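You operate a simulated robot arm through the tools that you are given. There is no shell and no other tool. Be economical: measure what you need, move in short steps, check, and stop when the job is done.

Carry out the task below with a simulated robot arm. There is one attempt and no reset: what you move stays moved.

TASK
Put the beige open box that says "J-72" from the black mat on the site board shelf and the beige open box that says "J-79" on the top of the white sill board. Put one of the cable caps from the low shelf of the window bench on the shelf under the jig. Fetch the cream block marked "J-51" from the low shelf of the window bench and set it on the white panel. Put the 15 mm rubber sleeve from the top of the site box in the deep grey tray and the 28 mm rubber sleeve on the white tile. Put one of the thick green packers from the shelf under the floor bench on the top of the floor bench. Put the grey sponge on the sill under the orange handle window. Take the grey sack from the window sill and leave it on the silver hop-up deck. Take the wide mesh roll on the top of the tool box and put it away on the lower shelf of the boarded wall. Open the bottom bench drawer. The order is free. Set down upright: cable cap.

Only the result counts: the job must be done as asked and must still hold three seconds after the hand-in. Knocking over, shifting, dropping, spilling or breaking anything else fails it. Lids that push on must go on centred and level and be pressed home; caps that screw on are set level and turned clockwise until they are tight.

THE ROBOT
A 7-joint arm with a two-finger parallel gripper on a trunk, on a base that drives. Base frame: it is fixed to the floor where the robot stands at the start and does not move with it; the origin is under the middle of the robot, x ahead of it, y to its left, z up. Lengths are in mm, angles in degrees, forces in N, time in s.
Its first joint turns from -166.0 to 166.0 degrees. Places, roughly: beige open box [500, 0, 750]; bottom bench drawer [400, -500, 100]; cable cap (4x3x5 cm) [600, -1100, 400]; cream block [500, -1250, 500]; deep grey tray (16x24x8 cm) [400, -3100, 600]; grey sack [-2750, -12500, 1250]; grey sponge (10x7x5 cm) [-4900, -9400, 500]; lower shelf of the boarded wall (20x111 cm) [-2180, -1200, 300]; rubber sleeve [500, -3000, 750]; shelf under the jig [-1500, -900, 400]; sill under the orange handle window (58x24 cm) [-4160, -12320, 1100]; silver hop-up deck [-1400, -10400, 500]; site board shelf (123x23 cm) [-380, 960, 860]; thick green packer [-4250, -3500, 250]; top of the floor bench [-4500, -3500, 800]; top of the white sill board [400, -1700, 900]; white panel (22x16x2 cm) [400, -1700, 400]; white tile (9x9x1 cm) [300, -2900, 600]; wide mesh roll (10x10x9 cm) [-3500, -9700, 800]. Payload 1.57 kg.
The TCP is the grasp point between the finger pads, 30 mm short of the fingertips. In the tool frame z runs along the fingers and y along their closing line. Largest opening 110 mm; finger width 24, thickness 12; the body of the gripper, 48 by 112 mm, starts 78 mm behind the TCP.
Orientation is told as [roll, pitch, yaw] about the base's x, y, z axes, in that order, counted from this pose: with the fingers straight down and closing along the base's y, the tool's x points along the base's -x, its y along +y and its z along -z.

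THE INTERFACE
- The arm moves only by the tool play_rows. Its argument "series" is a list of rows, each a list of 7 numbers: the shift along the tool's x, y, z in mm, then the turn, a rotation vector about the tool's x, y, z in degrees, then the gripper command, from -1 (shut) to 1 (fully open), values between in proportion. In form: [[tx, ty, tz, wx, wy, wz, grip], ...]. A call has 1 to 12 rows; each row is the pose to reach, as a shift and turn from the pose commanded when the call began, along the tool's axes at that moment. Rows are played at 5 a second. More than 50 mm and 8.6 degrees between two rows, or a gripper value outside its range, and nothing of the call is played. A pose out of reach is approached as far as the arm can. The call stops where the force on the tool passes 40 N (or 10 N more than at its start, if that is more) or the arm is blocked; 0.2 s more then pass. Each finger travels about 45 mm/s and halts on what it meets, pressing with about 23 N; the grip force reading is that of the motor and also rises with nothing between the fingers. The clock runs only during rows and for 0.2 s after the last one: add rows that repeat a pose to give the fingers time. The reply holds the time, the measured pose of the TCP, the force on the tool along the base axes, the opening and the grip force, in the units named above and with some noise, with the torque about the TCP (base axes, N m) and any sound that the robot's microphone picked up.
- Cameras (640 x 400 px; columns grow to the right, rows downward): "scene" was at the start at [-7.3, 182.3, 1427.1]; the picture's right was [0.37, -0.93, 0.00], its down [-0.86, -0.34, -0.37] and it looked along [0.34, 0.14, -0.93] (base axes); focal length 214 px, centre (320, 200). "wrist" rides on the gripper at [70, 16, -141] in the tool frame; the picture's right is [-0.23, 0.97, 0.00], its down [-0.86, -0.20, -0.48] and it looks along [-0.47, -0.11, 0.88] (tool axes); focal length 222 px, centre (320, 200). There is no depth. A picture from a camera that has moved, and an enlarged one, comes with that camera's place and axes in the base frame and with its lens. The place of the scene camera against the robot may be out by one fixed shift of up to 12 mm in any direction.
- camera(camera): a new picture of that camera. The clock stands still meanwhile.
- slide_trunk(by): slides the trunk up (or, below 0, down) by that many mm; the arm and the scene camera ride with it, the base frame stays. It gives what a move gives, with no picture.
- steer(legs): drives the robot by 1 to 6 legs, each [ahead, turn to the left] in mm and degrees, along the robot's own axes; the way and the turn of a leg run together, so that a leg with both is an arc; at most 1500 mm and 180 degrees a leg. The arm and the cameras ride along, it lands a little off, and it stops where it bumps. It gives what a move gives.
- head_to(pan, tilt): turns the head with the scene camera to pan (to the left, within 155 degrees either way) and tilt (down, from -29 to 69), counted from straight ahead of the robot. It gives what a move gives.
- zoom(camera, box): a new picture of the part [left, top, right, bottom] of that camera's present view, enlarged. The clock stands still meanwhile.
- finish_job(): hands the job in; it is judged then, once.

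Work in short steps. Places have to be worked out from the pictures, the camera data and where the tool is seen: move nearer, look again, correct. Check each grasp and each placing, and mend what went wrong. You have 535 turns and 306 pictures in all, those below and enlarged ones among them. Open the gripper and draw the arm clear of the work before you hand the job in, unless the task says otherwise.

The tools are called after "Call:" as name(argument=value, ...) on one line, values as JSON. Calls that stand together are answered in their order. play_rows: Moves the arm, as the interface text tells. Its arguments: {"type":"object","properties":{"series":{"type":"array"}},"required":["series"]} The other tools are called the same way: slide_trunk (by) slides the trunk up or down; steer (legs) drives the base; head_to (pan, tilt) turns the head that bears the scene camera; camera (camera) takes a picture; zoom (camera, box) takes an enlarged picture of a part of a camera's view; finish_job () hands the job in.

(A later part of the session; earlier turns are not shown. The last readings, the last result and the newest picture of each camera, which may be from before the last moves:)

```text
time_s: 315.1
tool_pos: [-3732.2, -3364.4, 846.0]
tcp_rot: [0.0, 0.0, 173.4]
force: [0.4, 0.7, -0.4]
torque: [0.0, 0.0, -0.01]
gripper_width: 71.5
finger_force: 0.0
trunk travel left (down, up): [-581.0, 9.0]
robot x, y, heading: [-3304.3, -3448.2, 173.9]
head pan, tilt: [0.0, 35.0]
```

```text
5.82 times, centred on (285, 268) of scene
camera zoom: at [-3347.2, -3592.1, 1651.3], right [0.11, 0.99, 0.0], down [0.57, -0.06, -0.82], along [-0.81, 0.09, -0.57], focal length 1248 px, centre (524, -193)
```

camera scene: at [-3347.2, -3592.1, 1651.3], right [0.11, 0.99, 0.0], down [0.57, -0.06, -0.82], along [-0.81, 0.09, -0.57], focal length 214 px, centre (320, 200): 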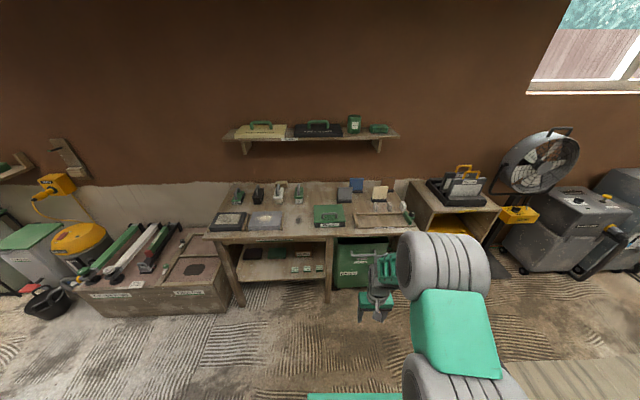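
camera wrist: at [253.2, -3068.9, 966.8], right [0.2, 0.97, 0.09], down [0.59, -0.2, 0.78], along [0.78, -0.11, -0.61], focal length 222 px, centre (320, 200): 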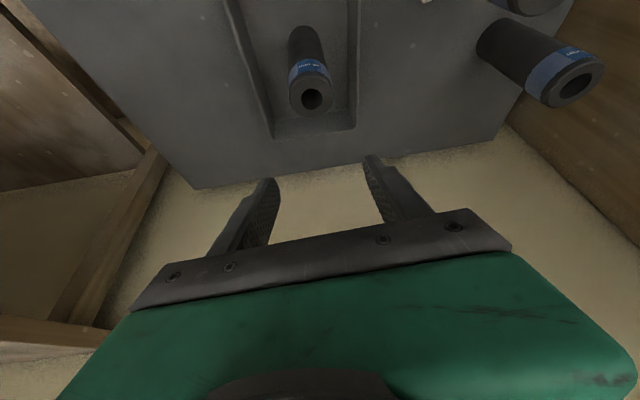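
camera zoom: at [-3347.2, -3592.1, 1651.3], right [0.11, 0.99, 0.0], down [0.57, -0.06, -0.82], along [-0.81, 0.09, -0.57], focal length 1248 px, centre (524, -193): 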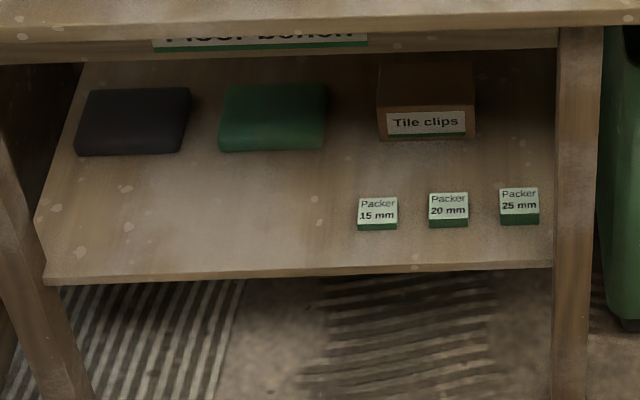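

Pick the 20 mm packer (among the thick ones, clear of the bench leg). Line the base up at y≈-3575 with room to set the arm pose.

Call:
steer(legs=[[0, -16], [-340, 0], [0, 22]])

Call:
slide_trunk(by=-560)

Call:
play_rows(series=[[-10, 0, 0, 0, -8, 0, 0.8], [-20, 0, 0, 0, -16, 0, 0.8], [-30, 0, 0, 0, -24, 0, 0.8], [-40, 0, 0, 0, -32, 0, 0.8], [-50, 0, 0, 0, -40, 0, 0.8], [-60, 0, 0, 0, -48, 0, 0.8], [-70, 0, 0, 0, -56, 0, 0.8]])

Call:
head_to(pan=0, tilt=25)

Call:
camera(camera="scene")

```text
time_s: 319.4
tool_pos: [-3421.8, -3534.0, 845.0]
tcp_rot: [0.0, 0.0, 178.8]
force: [-0.5, 0.2, 0.2]
torque: [-0.01, 0.01, 0.01]
gripper_width: 71.3
finger_force: 0.2
trunk travel left (down, up): [-581.0, 9.0]
robot x, y, heading: [-2986.5, -3578.4, 179.0]
head pan, tilt: [0.0, 35.0]
```

```text
refused: -560 is not a number from -400 to 400
```

```text
time_s: 320.9
tool_pos: [-3492.4, -3531.9, 845.2]
tcp_rot: [-0.1, -56.2, 178.9]
force: [-0.1, 0.3, 0.6]
torque: [0.0, 0.02, 0.0]
gripper_width: 99.0
finger_force: 0.1
trunk travel left (down, up): [-581.0, 9.0]
robot x, y, heading: [-2988.8, -3577.3, 179.1]
head pan, tilt: [0.0, 35.0]
```

```text
time_s: 321.7
tool_pos: [-3492.7, -3531.9, 846.0]
tcp_rot: [0.0, -56.0, 178.8]
force: [-0.4, 0.1, 0.1]
torque: [0.0, -0.04, -0.01]
gripper_width: 99.0
finger_force: 0.0
trunk travel left (down, up): [-581.0, 9.0]
robot x, y, heading: [-2990.1, -3578.9, 179.1]
head pan, tilt: [0.0, 25.0]
```

```text
140 pictures are left
camera scene: at [-3022.1, -3725.0, 1666.9], right [0.02, 1.0, 0.0], down [0.42, -0.01, -0.91], along [-0.91, 0.02, -0.42], focal length 214 px, centre (320, 200)
```

scene: 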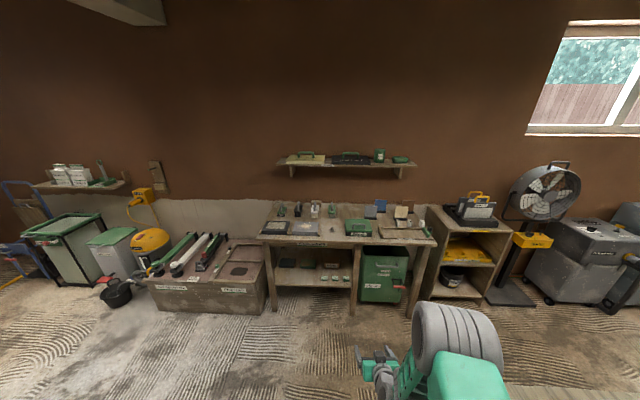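

Call:
slide_trunk(by=-400)

Call:
slide_trunk(by=-120)

Call:
play_rows(series=[[-20, 20, 30, 0, 0, 0, 0.8], [-35, 42, 50, 0, 0, 0, 0.8]])

Call:
steer(legs=[[580, 1]])

Call:
camera(camera="wrist")

Call:
camera(camera="scene")

```text
time_s: 325.5
tool_pos: [-3493.9, -3532.7, 445.2]
tcp_rot: [-0.2, -56.1, 178.8]
force: [-0.1, 0.6, 0.2]
torque: [0.0, 0.01, 0.0]
gripper_width: 99.2
finger_force: 0.0
trunk travel left (down, up): [-181.0, 409.0]
robot x, y, heading: [-2987.9, -3579.2, 178.9]
head pan, tilt: [0.0, 25.0]
```

```text
time_s: 327.0
tool_pos: [-3491.8, -3533.9, 325.6]
tcp_rot: [-0.1, -56.0, 178.8]
force: [-0.1, 0.0, -0.4]
torque: [0.0, -0.02, 0.0]
gripper_width: 98.9
finger_force: 0.1
trunk travel left (down, up): [-61.0, 529.0]
robot x, y, heading: [-2988.0, -3578.3, 178.9]
head pan, tilt: [0.0, 25.0]
```

```text
time_s: 327.6
tool_pos: [-3555.0, -3572.7, 326.9]
tcp_rot: [-0.2, -56.0, 178.7]
force: [-0.2, -0.4, 0.8]
torque: [0.01, -0.01, -0.01]
gripper_width: 99.2
finger_force: 0.0
trunk travel left (down, up): [-61.0, 529.0]
robot x, y, heading: [-2986.8, -3575.9, 178.9]
head pan, tilt: [0.0, 25.0]
```

```text
time_s: 330.9
tool_pos: [-4137.1, -3579.9, 326.2]
tcp_rot: [-0.1, -56.1, 179.9]
force: [0.4, 0.2, -0.5]
torque: [0.0, 0.0, 0.0]
gripper_width: 98.9
finger_force: 0.0
trunk travel left (down, up): [-61.0, 529.0]
robot x, y, heading: [-3569.4, -3570.7, -180.2]
head pan, tilt: [0.0, 25.0]
```

```text
139 pictures are left
camera wrist: at [-3981.7, -3595.5, 346.9], right [-0.13, -0.97, 0.19], down [-0.08, 0.2, 0.98], along [-0.99, 0.11, -0.1], focal length 222 px, centre (320, 200)
```

wrist: 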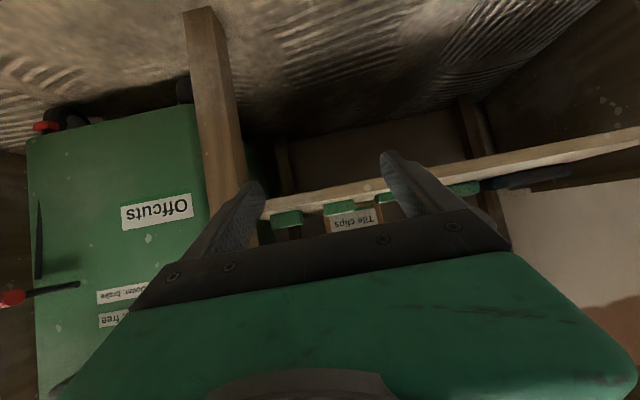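

```text
138 pictures are left
camera scene: at [-3601.3, -3721.2, 1147.0], right [0.0, 1.0, 0.0], down [0.42, 0.0, -0.91], along [-0.91, 0.0, -0.42], focal length 214 px, centre (320, 200)
```

scene: 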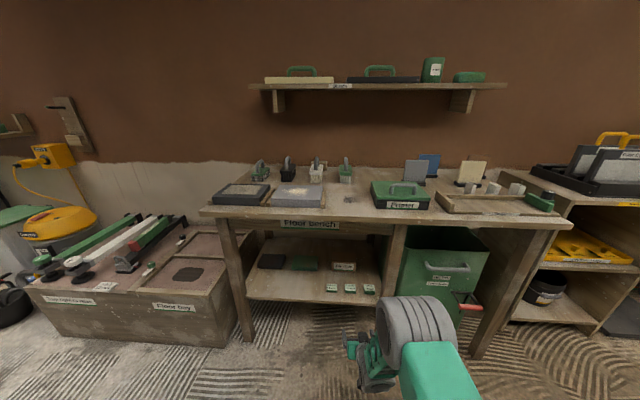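

Shelf ≈ z 318; 20 mm packer near (-4355,-3585). Raise 55 mm, set opening 75, drive 110 ahead and look.

Call:
play_rows(series=[[-23, 3, -15, 0, 0, 0, 0.36], [-46, 5, -31, 0, 0, 0, 0.36]])

Call:
steer(legs=[[110, 0]])

Call:
camera(camera="wrist")

```text
time_s: 331.5
tool_pos: [-4137.0, -3583.9, 381.9]
tcp_rot: [0.0, -55.8, 179.8]
force: [0.8, -0.2, -0.4]
torque: [-0.01, 0.04, -0.03]
gripper_width: 74.9
finger_force: 0.0
trunk travel left (down, up): [-61.0, 529.0]
robot x, y, heading: [-3571.7, -3574.3, -180.2]
head pan, tilt: [0.0, 25.0]
```

```text
time_s: 332.7
tool_pos: [-4247.2, -3582.2, 382.7]
tcp_rot: [-0.1, -56.1, 179.7]
force: [0.7, -0.2, 0.2]
torque: [-0.01, 0.02, -0.02]
gripper_width: 74.7
finger_force: 0.0
trunk travel left (down, up): [-61.0, 529.0]
robot x, y, heading: [-3676.7, -3575.7, 180.0]
head pan, tilt: [0.0, 25.0]
```

```text
137 pictures are left
camera wrist: at [-4091.5, -3598.5, 402.9], right [-0.13, -0.97, 0.19], down [-0.08, 0.2, 0.98], along [-0.99, 0.11, -0.1], focal length 222 px, centre (320, 200)
```

wrist: 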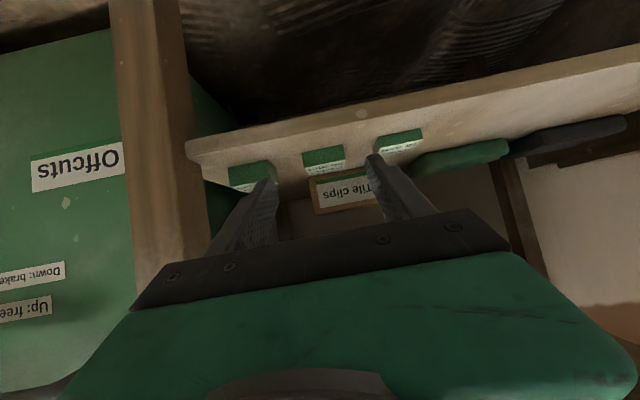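

Packer front face x≈-4354, y≈-3586, top 344. Drive 100 more, then lower onto it.

Call:
steer(legs=[[100, 0]])

Call:
play_rows(series=[[10, 4, 6, 0, 0, 0, 0.36], [20, 4, 13, 0, 0, 0, 0.36], [16, 4, 30, 0, 0, 0, 0.36]])

Call:
camera(camera="wrist")

```text
time_s: 333.9
tool_pos: [-4346.5, -3581.5, 382.7]
tcp_rot: [-0.2, -55.9, 179.6]
force: [0.5, 0.6, 0.2]
torque: [0.01, -0.04, 0.02]
gripper_width: 74.9
finger_force: 0.0
trunk travel left (down, up): [-61.0, 529.0]
robot x, y, heading: [-3779.5, -3575.3, 179.6]
head pan, tilt: [0.0, 25.0]
```

```text
time_s: 334.6
tool_pos: [-4363.4, -3585.9, 350.0]
tcp_rot: [-0.1, -56.0, 179.7]
force: [-0.4, 0.3, 0.5]
torque: [0.0, 0.0, -0.05]
gripper_width: 74.5
finger_force: 0.0
trunk travel left (down, up): [-61.0, 529.0]
robot x, y, heading: [-3780.9, -3574.5, 180.0]
head pan, tilt: [0.0, 25.0]
```

```text
136 pictures are left
camera wrist: at [-4208.3, -3602.0, 370.7], right [-0.13, -0.97, 0.19], down [-0.08, 0.2, 0.98], along [-0.99, 0.12, -0.1], focal length 222 px, centre (320, 200)
```

wrist: 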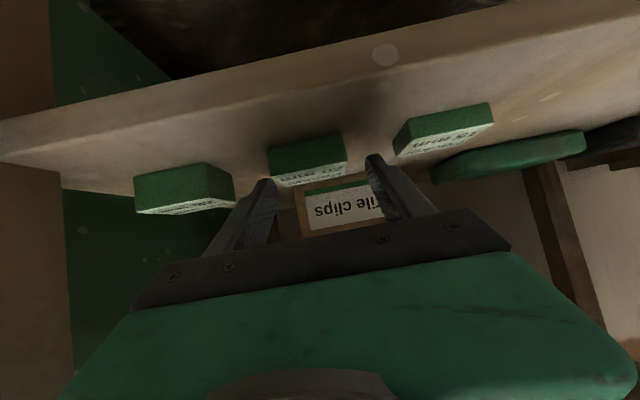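

Straddling. Close.

Call:
play_rows(series=[[0, -3, 0, 0, 0, 0, 0.36], [0, -3, 0, 0, 0, 0, -0.3], [0, -3, 0, 0, 0, 0, -0.6], [0, -3, 0, 0, 0, 0, -0.6]])

Call:
camera(camera="wrist")

```text
time_s: 335.6
tool_pos: [-4362.1, -3582.2, 349.7]
tcp_rot: [-0.1, -56.0, 179.6]
force: [-0.6, -0.8, -1.0]
torque: [0.02, 0.01, 0.02]
gripper_width: 48.8
finger_force: 22.9
trunk travel left (down, up): [-61.0, 529.0]
robot x, y, heading: [-3778.7, -3575.7, 179.7]
head pan, tilt: [0.0, 25.0]
```

```text
135 pictures are left
camera wrist: at [-4207.9, -3599.1, 371.7], right [-0.13, -0.97, 0.19], down [-0.08, 0.2, 0.98], along [-0.99, 0.12, -0.1], focal length 222 px, centre (320, 200)
```

wrist: 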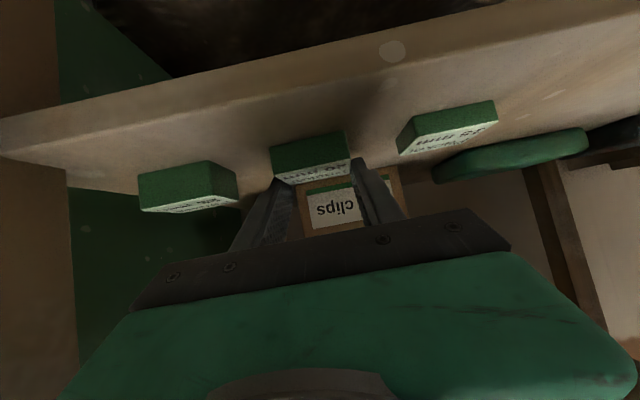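

Gripped. Lift 50 and back out.

Call:
play_rows(series=[[-14, 0, -9, 0, 0, 0, -0.6], [-28, 0, -19, 0, 0, 0, -0.6], [-42, 0, -28, 0, 0, 0, -0.6]])

Call:
steer(legs=[[-400, 0]])

Call:
slide_trunk(by=400)

Call:
slide_trunk(by=125)

Call:
head_to(pan=-5, tilt=40)

Call:
camera(camera="scene")

Call:
camera(camera="wrist")

```text
time_s: 336.4
tool_pos: [-4362.1, -3581.2, 401.9]
tcp_rot: [-0.1, -56.0, 179.8]
force: [1.2, -0.4, -0.1]
torque: [-0.01, 0.02, 0.01]
gripper_width: 48.9
finger_force: 22.8
trunk travel left (down, up): [-61.0, 529.0]
robot x, y, heading: [-3782.3, -3573.8, 179.9]
head pan, tilt: [0.0, 25.0]
```

```text
time_s: 338.9
tool_pos: [-3969.9, -3581.5, 403.0]
tcp_rot: [-0.1, -56.1, 179.4]
force: [-0.2, -0.6, 0.3]
torque: [0.02, 0.0, 0.02]
gripper_width: 48.8
finger_force: 22.8
trunk travel left (down, up): [-61.0, 529.0]
robot x, y, heading: [-3387.4, -3574.6, 179.7]
head pan, tilt: [0.0, 25.0]
```

```text
time_s: 342.7
tool_pos: [-3968.5, -3582.2, 801.9]
tcp_rot: [-0.1, -55.9, 179.4]
force: [-0.8, -0.7, -0.4]
torque: [0.02, 0.02, -0.01]
gripper_width: 49.0
finger_force: 23.2
trunk travel left (down, up): [-461.0, 129.0]
robot x, y, heading: [-3387.0, -3573.7, 179.4]
head pan, tilt: [0.0, 25.0]
```

```text
time_s: 344.3
tool_pos: [-3969.6, -3582.1, 927.5]
tcp_rot: [0.0, -56.0, 179.4]
force: [-0.1, 0.5, 0.1]
torque: [0.01, -0.01, -0.04]
gripper_width: 48.7
finger_force: 23.3
trunk travel left (down, up): [-586.0, 4.0]
robot x, y, heading: [-3384.2, -3576.5, 179.7]
head pan, tilt: [0.0, 25.0]
```

```text
time_s: 345.1
tool_pos: [-3969.5, -3582.8, 927.3]
tcp_rot: [-0.1, -56.0, 179.4]
force: [0.8, 0.3, -0.9]
torque: [-0.01, 0.01, -0.02]
gripper_width: 48.9
finger_force: 23.2
trunk travel left (down, up): [-586.0, 4.0]
robot x, y, heading: [-3389.6, -3574.6, 179.5]
head pan, tilt: [-5.0, 40.0]
```

```text
134 pictures are left
camera scene: at [-3412.1, -3715.3, 1648.7], right [0.09, 1.0, 0.0], down [0.64, -0.06, -0.77], along [-0.76, 0.07, -0.64], focal length 214 px, centre (320, 200)
```

scene: 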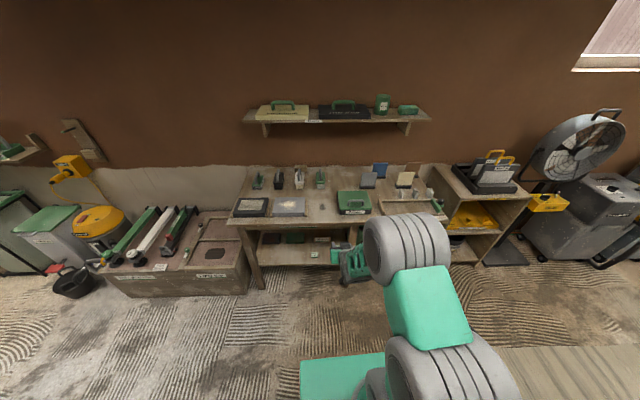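

```text
133 pictures are left
camera wrist: at [-3814.4, -3599.1, 948.0], right [-0.14, -0.97, 0.19], down [-0.08, 0.2, 0.98], along [-0.99, 0.12, -0.1], focal length 222 px, centre (320, 200)
```

wrist: 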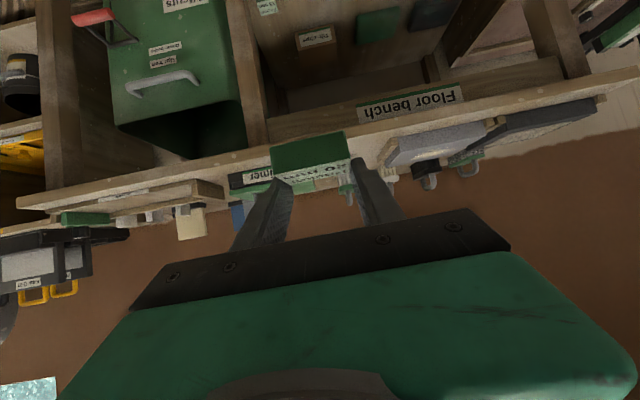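

Bench top ≈ z 830, free gap between the grey pad and Primer box. Raise the hand 90, drive 180 ahead and look.

Call:
play_rows(series=[[-37, 0, -25, 0, 0, 0, -0.6], [-75, 0, -50, 0, 0, 0, -0.6]])

Call:
steer(legs=[[150, 0]])

Call:
camera(camera="wrist")

Call:
camera(camera="scene")

```text
time_s: 345.6
tool_pos: [-3969.8, -3581.3, 1018.6]
tcp_rot: [-0.1, -56.0, 179.4]
force: [0.8, 0.5, 1.0]
torque: [-0.02, -0.03, 0.04]
gripper_width: 49.0
finger_force: 22.8
trunk travel left (down, up): [-586.0, 4.0]
robot x, y, heading: [-3387.4, -3577.3, 179.7]
head pan, tilt: [-5.0, 40.0]
```

```text
time_s: 347.0
tool_pos: [-4121.7, -3580.1, 1018.8]
tcp_rot: [-0.1, -56.0, 179.2]
force: [-0.4, 0.8, -0.5]
torque: [0.01, 0.0, 0.0]
gripper_width: 49.1
finger_force: 23.2
trunk travel left (down, up): [-586.0, 4.0]
robot x, y, heading: [-3539.0, -3572.8, 179.2]
head pan, tilt: [-5.0, 40.0]
```

```text
132 pictures are left
camera wrist: at [-3966.3, -3596.9, 1038.8], right [-0.14, -0.97, 0.19], down [-0.08, 0.2, 0.98], along [-0.99, 0.12, -0.1], focal length 222 px, centre (320, 200)
```

wrist: 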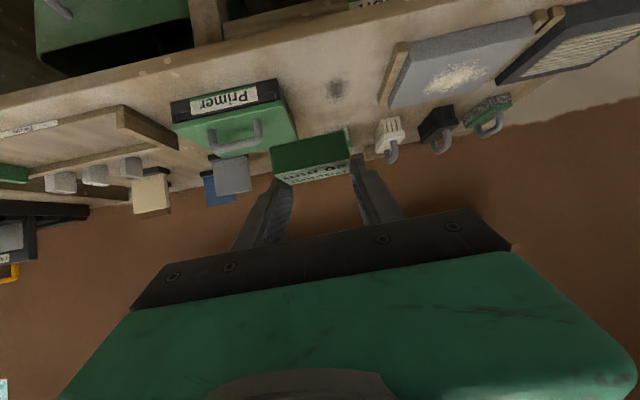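

```text
131 pictures are left
camera scene: at [-3564.4, -3714.1, 1648.6], right [0.1, 1.0, 0.0], down [0.64, -0.06, -0.77], along [-0.76, 0.07, -0.64], focal length 214 px, centre (320, 200)
```

scene: 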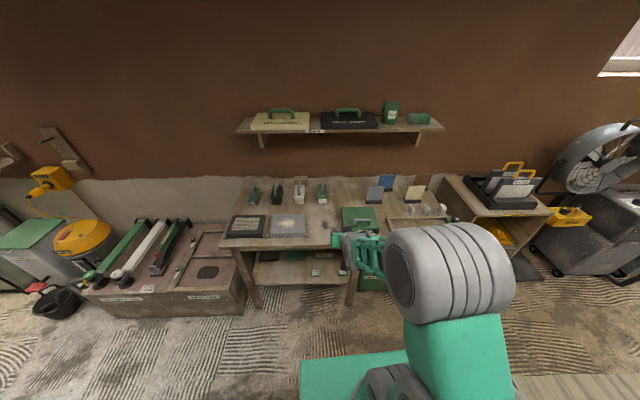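

Gap centre ≈ (-4303,-3607). Drive 150 more, then bring the packer over it and lower to z≈880.

Call:
steer(legs=[[150, 0]])

Call:
play_rows(series=[[20, 10, 25, 0, 0, 0, -0.6], [48, 20, 50, 0, 0, 0, -0.6], [76, 27, 72, 0, 0, 0, -0.6], [105, 27, 93, 0, 0, 0, -0.6]])

Call:
camera(camera="wrist")

Call:
camera(camera="scene")

```text
time_s: 348.4
tool_pos: [-4271.3, -3579.5, 1018.0]
tcp_rot: [0.0, -55.9, 179.5]
force: [-1.2, 0.7, -0.1]
torque: [0.01, -0.01, 0.02]
gripper_width: 48.9
finger_force: 22.8
trunk travel left (down, up): [-586.0, 4.0]
robot x, y, heading: [-3687.4, -3577.8, 179.6]
head pan, tilt: [-5.0, 40.0]
```

```text
time_s: 349.4
tool_pos: [-4288.0, -3603.0, 882.9]
tcp_rot: [-0.1, -56.1, 179.4]
force: [-0.1, -0.4, 0.0]
torque: [0.0, 0.03, -0.01]
gripper_width: 48.9
finger_force: 23.3
trunk travel left (down, up): [-586.0, 4.0]
robot x, y, heading: [-3686.9, -3571.6, 179.5]
head pan, tilt: [-5.0, 40.0]
```

```text
130 pictures are left
camera wrist: at [-4132.3, -3620.5, 902.5], right [-0.14, -0.97, 0.19], down [-0.08, 0.2, 0.98], along [-0.99, 0.12, -0.1], focal length 222 px, centre (320, 200)
```

wrist: 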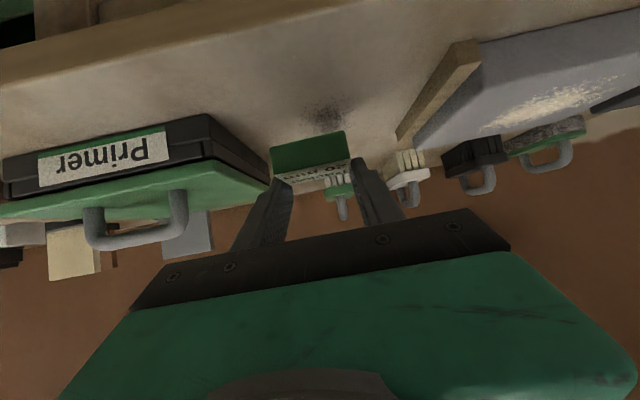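

```text
129 pictures are left
camera scene: at [-3713.5, -3713.0, 1648.7], right [0.09, 1.0, 0.0], down [0.64, -0.06, -0.77], along [-0.76, 0.07, -0.64], focal length 214 px, centre (320, 200)
```

scene: 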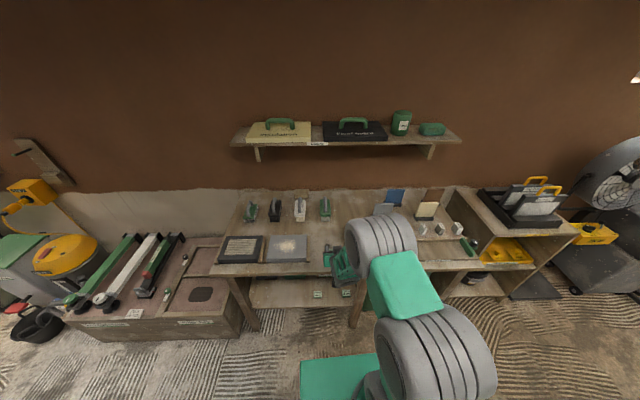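

Well within the gap. Creep down.

Call:
play_rows(series=[[6, 0, 4, 0, 0, 0, -0.6], [12, 0, 8.4, 0, 0, 0, -0.6], [14.5, 0, 9.8, 0, 0, 0, -0.6], [17, 0, 11.5, 0, 0, 0, -0.6], [19, 0, 13, 0, 0, 0, -0.6]])

```text
time_s: 350.6
tool_pos: [-4289.6, -3604.6, 858.0]
tcp_rot: [-0.1, -56.0, 179.4]
force: [0.0, -0.2, -0.3]
torque: [0.03, 0.03, -0.01]
gripper_width: 48.7
finger_force: 23.3
trunk travel left (down, up): [-586.0, 4.0]
robot x, y, heading: [-3684.8, -3575.0, 179.8]
head pan, tilt: [-5.0, 40.0]
```

Call:
play_rows(series=[[2, 0, 1.4, 0, 0, 0, -0.6], [4, 0, 2.8, 0, 0, 0, -0.6], [6, 0, 4.2, 0, 0, 0, -0.6], [8, 0, 5.6, 0, 0, 0, -0.6], [8, 0, 5.6, 0, 0, 0, -0.6]])

Call:
camera(camera="wrist")

```text
time_s: 351.8
tool_pos: [-4289.5, -3606.4, 846.7]
tcp_rot: [-0.2, -56.1, 179.4]
force: [-1.3, -0.2, -0.2]
torque: [0.01, 0.0, -0.02]
gripper_width: 48.8
finger_force: 23.1
trunk travel left (down, up): [-586.0, 4.0]
robot x, y, heading: [-3689.0, -3572.6, 179.6]
head pan, tilt: [-5.0, 40.0]
```

```text
128 pictures are left
camera wrist: at [-4134.7, -3623.2, 867.3], right [-0.14, -0.97, 0.19], down [-0.08, 0.2, 0.98], along [-0.99, 0.12, -0.1], focal length 222 px, centre (320, 200)
```

wrist: 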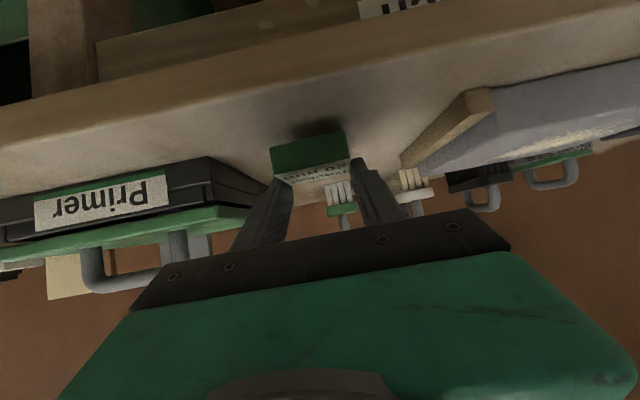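

Call:
play_rows(series=[[2, 0, 1.4, 0, 0, 0, -0.6], [4, 0, 2.8, 0, 0, 0, -0.6], [6, 0, 4.2, 0, 0, 0, -0.6], [6, 0, 4.2, 0, 0, 0, -0.6]])

```text
time_s: 352.8
tool_pos: [-4288.7, -3605.2, 840.4]
tcp_rot: [-0.1, -56.0, 179.3]
force: [-0.2, 0.3, -0.4]
torque: [-0.02, 0.01, -0.03]
gripper_width: 48.9
finger_force: 23.0
trunk travel left (down, up): [-586.0, 4.0]
robot x, y, heading: [-3690.4, -3570.6, 179.7]
head pan, tilt: [-5.0, 40.0]
```

Call:
play_rows(series=[[2, 0, 1.4, 0, 0, 0, -0.6], [4, 0, 2.8, 0, 0, 0, -0.6], [6, 0, 4.2, 0, 0, 0, -0.6], [6, 0, 4.2, 0, 0, 0, -0.6]])

```text
time_s: 353.8
tool_pos: [-4288.8, -3605.5, 833.4]
tcp_rot: [0.0, -56.1, 179.4]
force: [-0.3, 0.1, 3.9]
torque: [-0.03, -0.08, -0.03]
gripper_width: 49.0
finger_force: 23.5
trunk travel left (down, up): [-586.0, 4.0]
robot x, y, heading: [-3688.3, -3574.5, 179.5]
head pan, tilt: [-5.0, 40.0]
```

Contact (3.9 N). Open a little and back out along the fingers.

Call:
play_rows(series=[[0, 0, 0, 0, 0, 0, 0], [0, 0, 0, 0, 0, 0, 0.25], [0, 0, 0, 0, 0, 0, 0.25], [-4, 0, -12, 0, 0, 0, 0.25], [-10, 0, -45, 0, 0, 0, 0.25], [-15, 0, -85, 0, 0, 0, 0.25], [-20, 0, -125, 0, 0, 0, 0.25]])

Call:
camera(camera="wrist")

```text
time_s: 355.4
tool_pos: [-4195.2, -3605.1, 916.9]
tcp_rot: [-0.1, -56.0, 179.4]
force: [0.2, 0.1, 0.0]
torque: [-0.04, 0.05, -0.02]
gripper_width: 69.0
finger_force: 0.1
trunk travel left (down, up): [-586.0, 4.0]
robot x, y, heading: [-3686.6, -3574.5, 179.7]
head pan, tilt: [-5.0, 40.0]
```

```text
127 pictures are left
camera wrist: at [-4040.3, -3623.2, 937.2], right [-0.14, -0.97, 0.19], down [-0.08, 0.2, 0.98], along [-0.99, 0.12, -0.1], focal length 222 px, centre (320, 200)
```

wrist: 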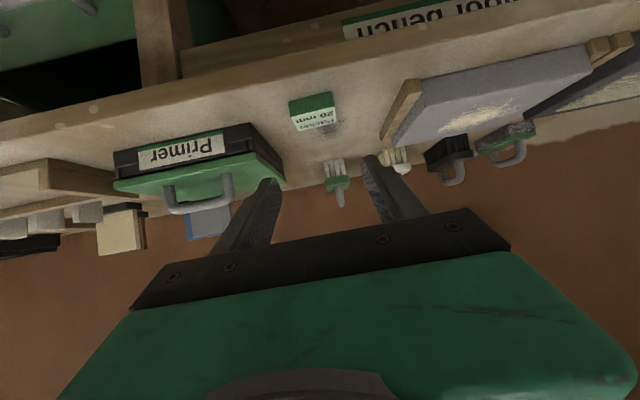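

Packer placed. Back away, restore the tool to vertical, and look down the room toward -y.

Call:
steer(legs=[[-550, 0]])

Call:
play_rows(series=[[20, 0, -10, 0, 8, 0, 0.25], [30, 0, -20, 0, 16, 0, 0.25], [40, 0, -30, 0, 24, 0, 0.25], [50, 0, -40, 0, 32, 0, 0.25], [60, 0, -50, 0, 40, 0, 0.25], [70, 0, -60, 0, 48, 0, 0.25], [80, 0, -70, 0, 56, 0, 0.25]])

Call:
steer(legs=[[0, 90]])

Call:
head_to(pan=0, tilt=12)

Call:
camera(camera="scene")

```text
time_s: 358.6
tool_pos: [-3641.1, -3611.8, 915.5]
tcp_rot: [-0.1, -55.9, 179.9]
force: [-0.1, 0.1, -0.3]
torque: [-0.02, 0.0, -0.04]
gripper_width: 68.7
finger_force: 0.1
trunk travel left (down, up): [-586.0, 4.0]
robot x, y, heading: [-3134.6, -3577.2, -179.9]
head pan, tilt: [-5.0, 40.0]
```

```text
time_s: 360.2
tool_pos: [-3538.7, -3612.0, 888.7]
tcp_rot: [0.0, 0.1, 179.8]
force: [-0.5, -0.4, -0.7]
torque: [-0.01, 0.0, 0.01]
gripper_width: 68.7
finger_force: 0.0
trunk travel left (down, up): [-586.0, 4.0]
robot x, y, heading: [-3132.0, -3573.4, -179.7]
head pan, tilt: [-5.0, 40.0]
```

```text
time_s: 364.4
tool_pos: [-3086.4, -3979.1, 887.6]
tcp_rot: [0.0, 0.0, -89.1]
force: [-0.4, 0.2, 0.9]
torque: [-0.01, 0.0, 0.02]
gripper_width: 68.9
finger_force: 0.1
trunk travel left (down, up): [-586.0, 4.0]
robot x, y, heading: [-3132.6, -3570.2, -88.7]
head pan, tilt: [-5.0, 40.0]
```

```text
time_s: 365.4
tool_pos: [-3087.1, -3979.4, 888.4]
tcp_rot: [0.0, 0.0, -89.0]
force: [0.7, -0.4, 0.4]
torque: [-0.01, -0.01, -0.01]
gripper_width: 68.8
finger_force: 0.1
trunk travel left (down, up): [-586.0, 4.0]
robot x, y, heading: [-3132.3, -3576.5, -88.5]
head pan, tilt: [0.0, 12.0]
```

```text
126 pictures are left
camera scene: at [-2978.3, -3597.1, 1693.0], right [-1.0, -0.02, 0.0], down [0.0, 0.21, -0.98], along [0.02, -0.98, -0.21], focal length 214 px, centre (320, 200)
```

scene: 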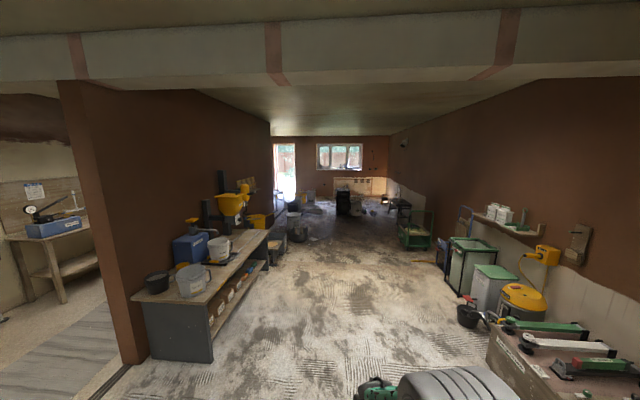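

Clear path down the middle. Drive about 4.4 m to y≈-8000 and look.

Call:
steer(legs=[[1480, -1.5], [1480, 0], [1450, 0]])

Call:
camera(camera="scene")

Call:
head_to(pan=-40, tilt=20)

Call:
camera(camera="scene")

Call:
head_to(pan=40, tilt=20)

Call:
camera(camera="scene")

```text
time_s: 386.6
tool_pos: [-2876.0, -8406.7, 888.0]
tcp_rot: [-0.1, 0.0, -86.5]
force: [0.8, 0.0, -0.3]
torque: [0.02, 0.0, -0.01]
gripper_width: 68.8
finger_force: 0.1
trunk travel left (down, up): [-586.0, 4.0]
robot x, y, heading: [-2941.0, -8002.0, -86.0]
head pan, tilt: [0.0, 12.0]
```

```text
125 pictures are left
camera scene: at [-2782.9, -8021.4, 1693.1], right [-1.0, -0.07, 0.0], down [-0.01, 0.21, -0.98], along [0.06, -0.98, -0.21], focal length 214 px, centre (320, 200)
```

scene: 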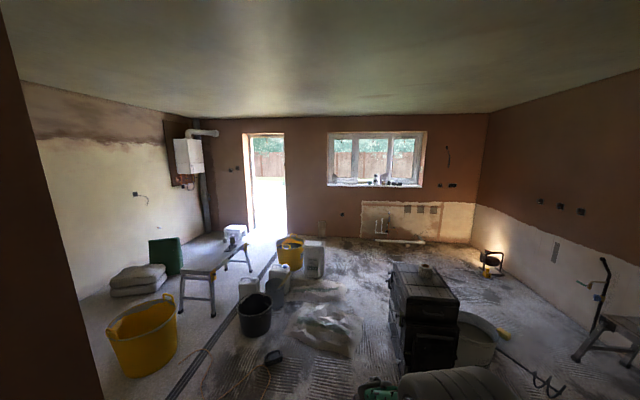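

```text
time_s: 387.6
tool_pos: [-2874.5, -8407.0, 887.8]
tcp_rot: [0.1, 0.0, -86.5]
force: [-0.6, 0.2, 0.6]
torque: [0.04, 0.02, -0.02]
gripper_width: 68.6
finger_force: 0.0
trunk travel left (down, up): [-586.0, 4.0]
robot x, y, heading: [-2938.4, -8006.1, -86.0]
head pan, tilt: [-40.0, 20.0]
```

```text
124 pictures are left
camera scene: at [-2844.0, -8003.3, 1680.1], right [-0.81, 0.59, 0.0], down [0.2, 0.28, -0.94], along [-0.56, -0.76, -0.34], focal length 214 px, centre (320, 200)
```

scene: 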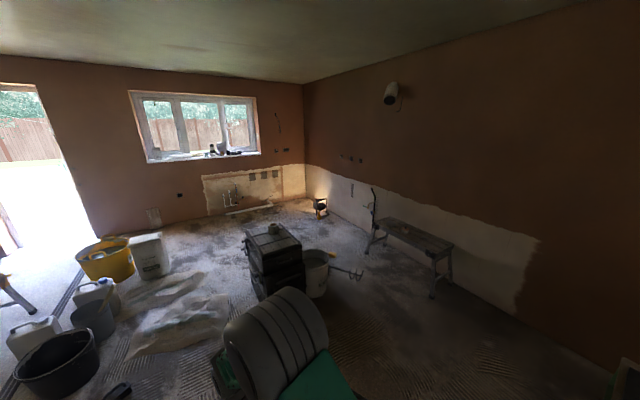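

```text
time_s: 389.2
tool_pos: [-2874.7, -8407.7, 888.4]
tcp_rot: [0.0, 0.0, -86.5]
force: [0.2, -0.6, -1.2]
torque: [0.0, -0.01, 0.04]
gripper_width: 68.8
finger_force: 0.0
trunk travel left (down, up): [-586.0, 4.0]
robot x, y, heading: [-2941.2, -8009.3, -86.2]
head pan, tilt: [40.0, 20.0]
```

```text
123 pictures are left
camera scene: at [-2724.6, -7995.5, 1680.1], right [-0.72, -0.69, 0.0], down [-0.24, 0.25, -0.94], along [0.65, -0.68, -0.34], focal length 214 px, centre (320, 200)
```

scene: 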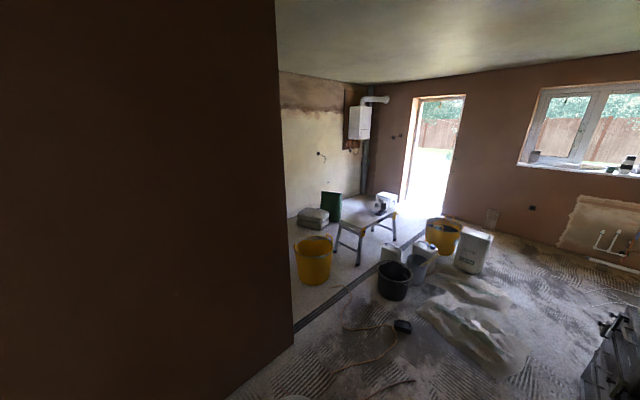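

Call:
head_to(pan=-10, tilt=25)

Call:
zoom(camera="scene", box=[240, 90, 440, 215])

Call:
zoom(camera="scene", box=[260, 160, 640, 400])

```text
time_s: 390.4
tool_pos: [-2874.7, -8405.8, 886.8]
tcp_rot: [0.0, 0.0, -86.5]
force: [0.4, 0.3, -0.9]
torque: [-0.03, -0.02, -0.03]
gripper_width: 68.9
finger_force: 0.3
trunk travel left (down, up): [-586.0, 4.0]
robot x, y, heading: [-2939.5, -8005.5, -86.1]
head pan, tilt: [-10.0, 25.0]
```

```text
3.20 times, centred on (340, 152) of scene
camera zoom: at [-2798.9, -8019.8, 1672.0], right [-0.99, 0.11, 0.0], down [0.05, 0.42, -0.91], along [-0.1, -0.9, -0.42], focal length 686 px, centre (256, 352)
```

zoom: 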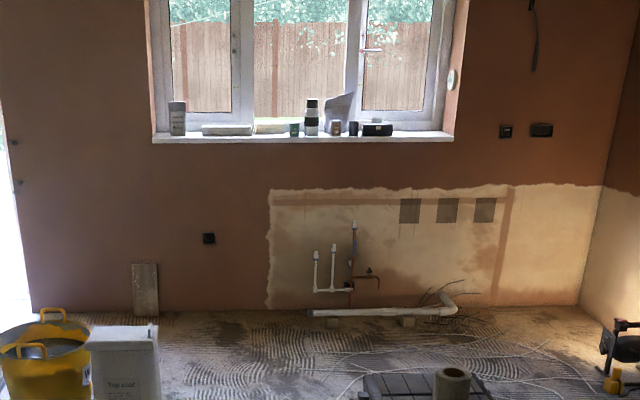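

```text
1.67 times, centred on (450, 280) of scene
camera zoom: at [-2798.9, -8019.8, 1672.0], right [-0.99, 0.11, 0.0], down [0.05, 0.42, -0.91], along [-0.1, -0.9, -0.42], focal length 358 px, centre (103, 67)
```

zoom: 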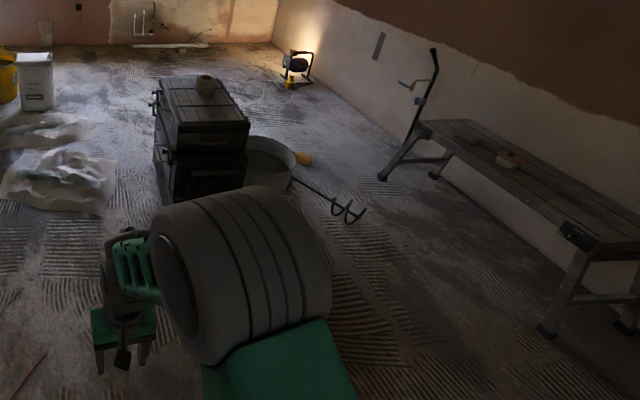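

The sponge is on the trestle near (-4915,-9190); the grey sack on the sill near x≈-2800; the orange-handle window is the right pane. First the sponge: drive diagonally to (-4420,-8950).

Call:
steer(legs=[[0, -61.4], [1400, 0], [300, 0]])

Call:
head_to(pan=0, tilt=40)

Call:
camera(camera="scene")

```text
time_s: 401.6
tool_pos: [-4690.7, -9139.2, 886.3]
tcp_rot: [-0.1, 0.0, -147.9]
force: [-0.5, -0.5, 0.4]
torque: [0.05, 0.01, 0.0]
gripper_width: 68.9
finger_force: 0.0
trunk travel left (down, up): [-586.0, 4.0]
robot x, y, heading: [-4365.3, -8889.9, -147.7]
head pan, tilt: [-10.0, 25.0]
```

```text
time_s: 402.4
tool_pos: [-4690.0, -9138.7, 887.2]
tcp_rot: [0.1, 0.0, -148.0]
force: [-0.7, 0.2, 0.7]
torque: [-0.03, -0.06, -0.02]
gripper_width: 68.6
finger_force: 0.0
trunk travel left (down, up): [-586.0, 4.0]
robot x, y, heading: [-4366.7, -8888.4, -147.6]
head pan, tilt: [0.0, 40.0]
```

```text
120 pictures are left
camera scene: at [-4306.7, -9028.3, 1648.7], right [-0.53, 0.85, 0.0], down [0.54, 0.34, -0.77], along [-0.65, -0.41, -0.64], focal length 214 px, centre (320, 200)
```

scene: 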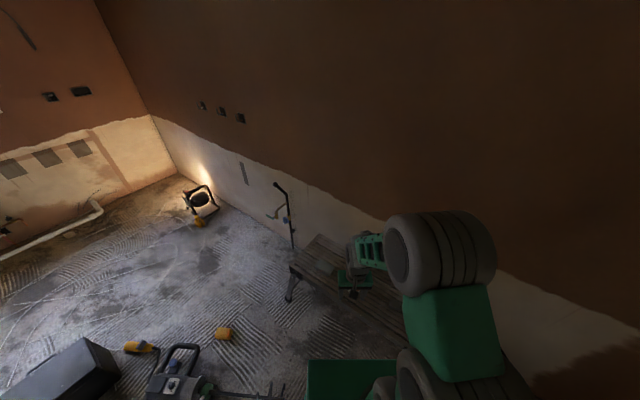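

Call:
camera(camera="wrist")

```text
119 pictures are left
camera wrist: at [-4623.9, -9114.9, 1028.4], right [0.32, -0.95, 0.0], down [-0.83, -0.28, 0.48], along [-0.45, -0.15, -0.88], focal length 222 px, centre (320, 200)
```

wrist: 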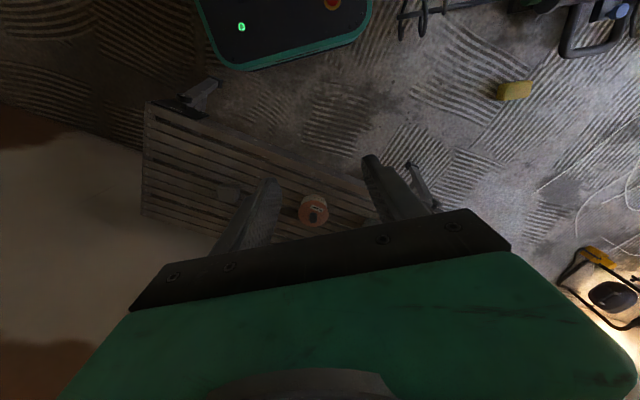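

Call:
zoom(camera="wrist", box=[130, 90, 400, 250])

```text
2.37 times, centred on (265, 170) of wrist
camera zoom: at [-4623.9, -9114.9, 1028.4], right [0.32, -0.95, 0.0], down [-0.83, -0.28, 0.48], along [-0.45, -0.15, -0.88], focal length 526 px, centre (450, 271)
```

zoom: 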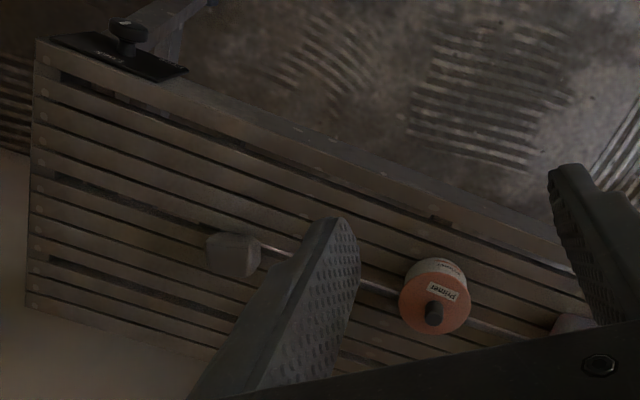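

Move the hand to the right out of view and look with the scene camera.

Call:
play_rows(series=[[30, -40, 0, 0, 0, 0, 0.25], [50, -80, 0, 0, 0, 0, 0.25], [70, -120, 0, 0, 0, 0, 0.25], [90, -160, 0, 0, 0, 0, 0.25], [110, -205, 0, 0, 0, 0, 0.25]])

Call:
head_to(pan=5, tilt=55)

Call:
camera(camera="scene")

```text
time_s: 403.6
tool_pos: [-4706.5, -8903.0, 884.3]
tcp_rot: [0.0, -0.1, -148.0]
force: [0.2, -0.7, -0.3]
torque: [0.01, 0.01, 0.02]
gripper_width: 68.7
finger_force: 0.0
trunk travel left (down, up): [-586.0, 4.0]
robot x, y, heading: [-4365.3, -8888.9, -147.5]
head pan, tilt: [0.0, 40.0]
```

```text
time_s: 404.4
tool_pos: [-4706.6, -8904.4, 884.4]
tcp_rot: [0.1, 0.0, -148.0]
force: [0.4, -0.6, 0.0]
torque: [0.0, 0.03, 0.02]
gripper_width: 69.0
finger_force: 0.0
trunk travel left (down, up): [-586.0, 4.0]
robot x, y, heading: [-4365.3, -8891.3, -147.8]
head pan, tilt: [5.0, 55.0]
```

```text
117 pictures are left
camera scene: at [-4292.2, -9026.6, 1628.0], right [-0.6, 0.8, 0.0], down [0.65, 0.49, -0.57], along [-0.46, -0.35, -0.82], focal length 214 px, centre (320, 200)
```

scene: 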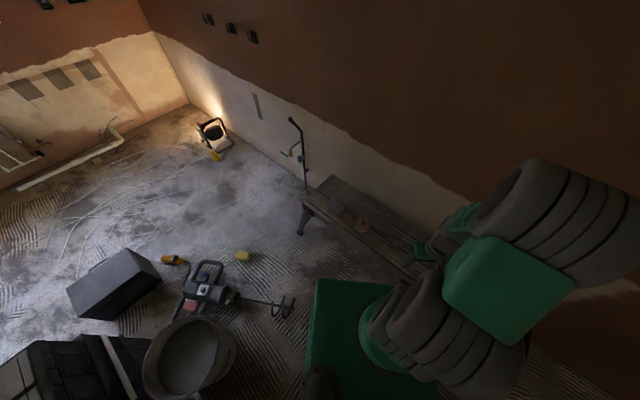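

Call:
zoom(camera="scene", box=[295, 165, 435, 275])

Call:
zoom(camera="scene", box=[0, 230, 300, 400])

```text
3.64 times, centred on (365, 220) of scene
camera zoom: at [-4292.2, -9026.6, 1628.0], right [-0.6, 0.8, 0.0], down [0.65, 0.49, -0.57], along [-0.46, -0.35, -0.82], focal length 780 px, centre (156, 127)
```

zoom: 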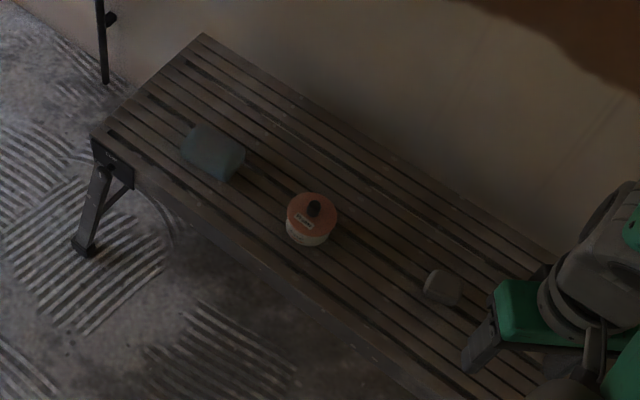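

```text
2.13 times, centred on (150, 315) of scene
camera zoom: at [-4292.2, -9026.6, 1628.0], right [-0.6, 0.8, 0.0], down [0.65, 0.49, -0.57], along [-0.46, -0.35, -0.82], focal length 458 px, centre (683, -45)
```

zoom: 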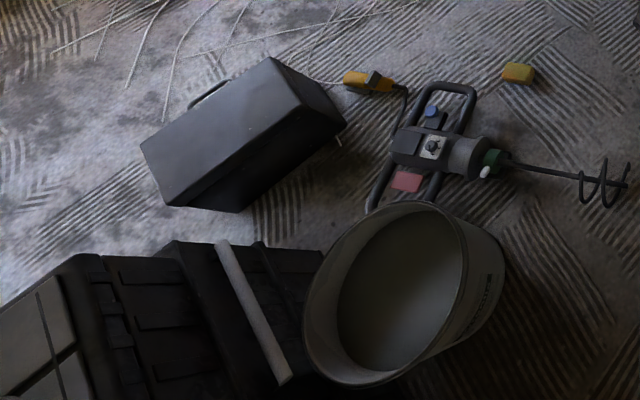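

The blue-grey block at about (-4925,-9388) is the 10×7×5 sponge. Move the base nearer, clear of the mixer.

Call:
steer(legs=[[0, 16], [175, 0]])

Call:
play_rows(series=[[-40, 20, 20, 0, 0, 0, 1], [-80, 40, 50, 0, 0, 0, 1], [-115, 65, 80, 0, 0, 0, 1], [-145, 90, 110, 0, 0, 0, 1]])

Call:
camera(camera="wrist")

```text
time_s: 406.8
tool_pos: [-4808.4, -9130.4, 884.7]
tcp_rot: [-0.1, 0.0, -131.7]
force: [-0.3, -0.8, 0.2]
torque: [0.02, -0.02, 0.0]
gripper_width: 68.8
finger_force: 0.0
trunk travel left (down, up): [-586.0, 4.0]
robot x, y, heading: [-4486.0, -9019.5, -131.6]
head pan, tilt: [5.0, 55.0]
```

```text
refused: row 2 steps farther than a row can; nothing moved
```

```text
114 pictures are left
camera wrist: at [-4749.9, -9089.1, 1025.3], right [0.57, -0.82, 0.0], down [-0.72, -0.5, 0.48], along [-0.39, -0.27, -0.88], focal length 222 px, centre (320, 200)
```

wrist: 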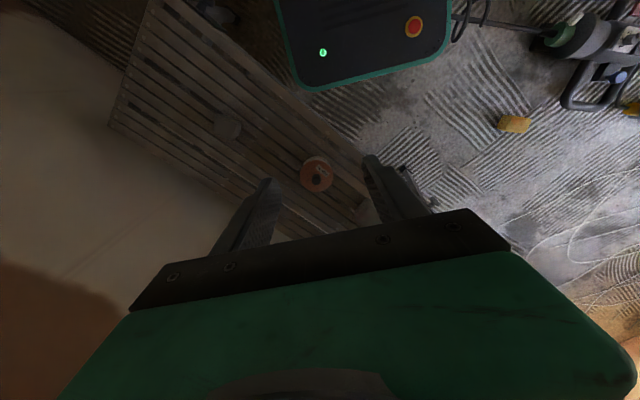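

Call:
play_rows(series=[[-38, 12, 20, 0, 0, 0, 1], [-76, 24, 40, 0, 0, 0, 1], [-114, 36, 60, 0, 0, 0, 1], [-152, 48, 80, 0, 0, 0, 1], [-190, 60, 100, 0, 0, 0, 1], [-225, 72, 130, 0, 0, 0, 1], [-255, 82, 160, 0, 0, 0, 1]])

Call:
camera(camera="wrist")

```text
time_s: 408.4
tool_pos: [-4919.0, -9376.2, 722.0]
tcp_rot: [0.0, 0.0, -131.8]
force: [0.1, -0.4, 0.3]
torque: [0.03, -0.01, 0.0]
gripper_width: 109.9
finger_force: 0.1
trunk travel left (down, up): [-586.0, 4.0]
robot x, y, heading: [-4486.7, -9024.9, -131.3]
head pan, tilt: [5.0, 55.0]
```

```text
113 pictures are left
camera wrist: at [-4861.9, -9334.6, 863.6], right [0.57, -0.82, 0.0], down [-0.72, -0.5, 0.48], along [-0.39, -0.27, -0.88], focal length 222 px, centre (320, 200)
```

wrist: 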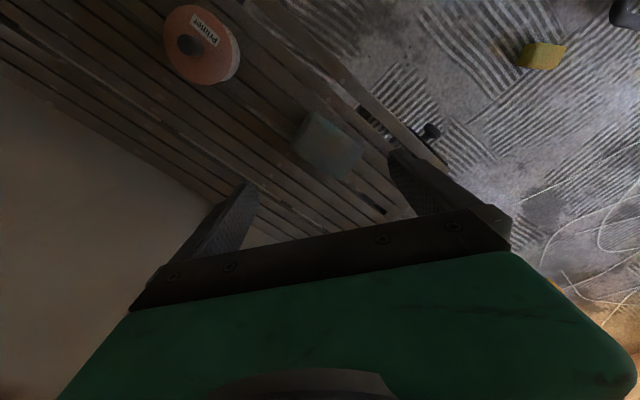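

Call:
zoom(camera="wrist", box=[260, 90, 400, 200])

```text
3.64 times, centred on (330, 145) of wrist
camera zoom: at [-4861.9, -9334.6, 863.6], right [0.57, -0.82, 0.0], down [-0.72, -0.5, 0.48], along [-0.39, -0.27, -0.88], focal length 808 px, centre (284, 400)
```

zoom: 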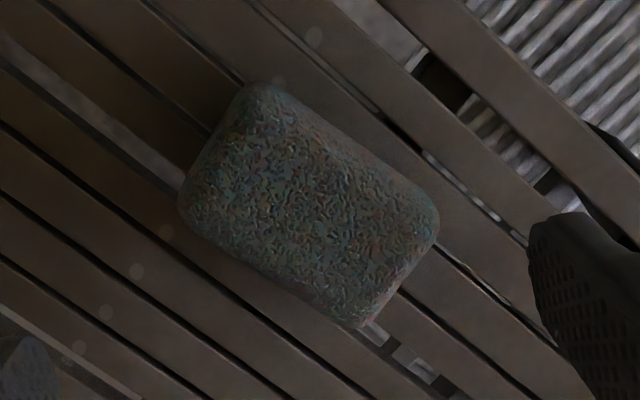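

Sponge centre ≈(-4925,-9390), long side along y. Yaw the tool +45° to grip across its 7 cm, then descend.

Call:
play_rows(series=[[-5, 2, 0, 0, 0, -7.5, 1], [-10, 4, 0, 0, 0, -15, 1], [-14, 5, 0, 0, 0, -22.5, 1], [-14, 5, 20, 0, 0, -30, 1], [-14, 5, 40, 0, 0, -37.5, 1], [-14, 5, 70, 0, 0, -44.8, 1]])

Call:
camera(camera="wrist")

```text
time_s: 409.8
tool_pos: [-4921.3, -9390.0, 654.6]
tcp_rot: [0.0, 0.0, -86.9]
force: [0.1, -0.4, -0.2]
torque: [0.01, 0.02, 0.02]
gripper_width: 110.0
finger_force: 0.0
trunk travel left (down, up): [-586.0, 4.0]
robot x, y, heading: [-4486.4, -9023.6, -131.8]
head pan, tilt: [5.0, 55.0]
```

```text
111 pictures are left
camera wrist: at [-4910.6, -9318.3, 795.2], right [0.98, -0.17, 0.0], down [-0.15, -0.86, 0.48], along [-0.08, -0.47, -0.88], focal length 222 px, centre (320, 200)
```

wrist: 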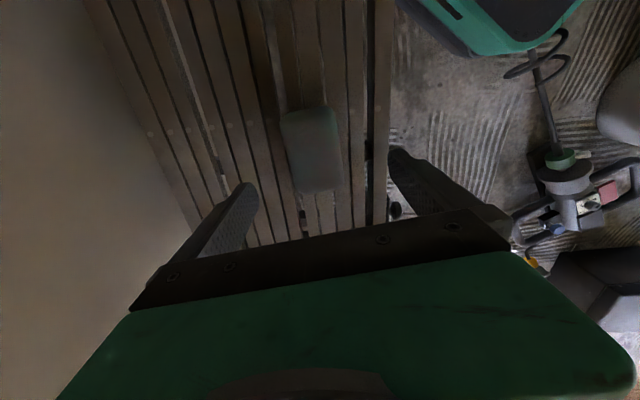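

Call:
play_rows(series=[[4, -10, 35, 0, 0, 0, 1], [4, -10, 70, 0, 0, 0, 1], [4, -10, 100, 0, 0, 0, 1], [4, -10, 112, 0, 0, 0, 1]])

Call:
camera(camera="wrist")

```text
time_s: 410.8
tool_pos: [-4932.4, -9384.8, 541.9]
tcp_rot: [-0.1, 0.0, -87.1]
force: [0.6, 0.1, -0.1]
torque: [0.04, -0.01, 0.02]
gripper_width: 109.9
finger_force: 0.1
trunk travel left (down, up): [-586.0, 4.0]
robot x, y, heading: [-4485.6, -9023.5, -131.6]
head pan, tilt: [5.0, 55.0]
```

```text
110 pictures are left
camera wrist: at [-4921.1, -9313.0, 683.5], right [0.98, -0.18, 0.0], down [-0.15, -0.86, 0.48], along [-0.09, -0.47, -0.88], focal length 222 px, centre (320, 200)
```

wrist: 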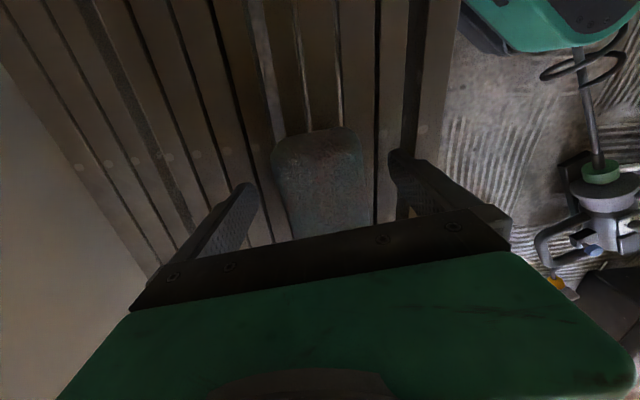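

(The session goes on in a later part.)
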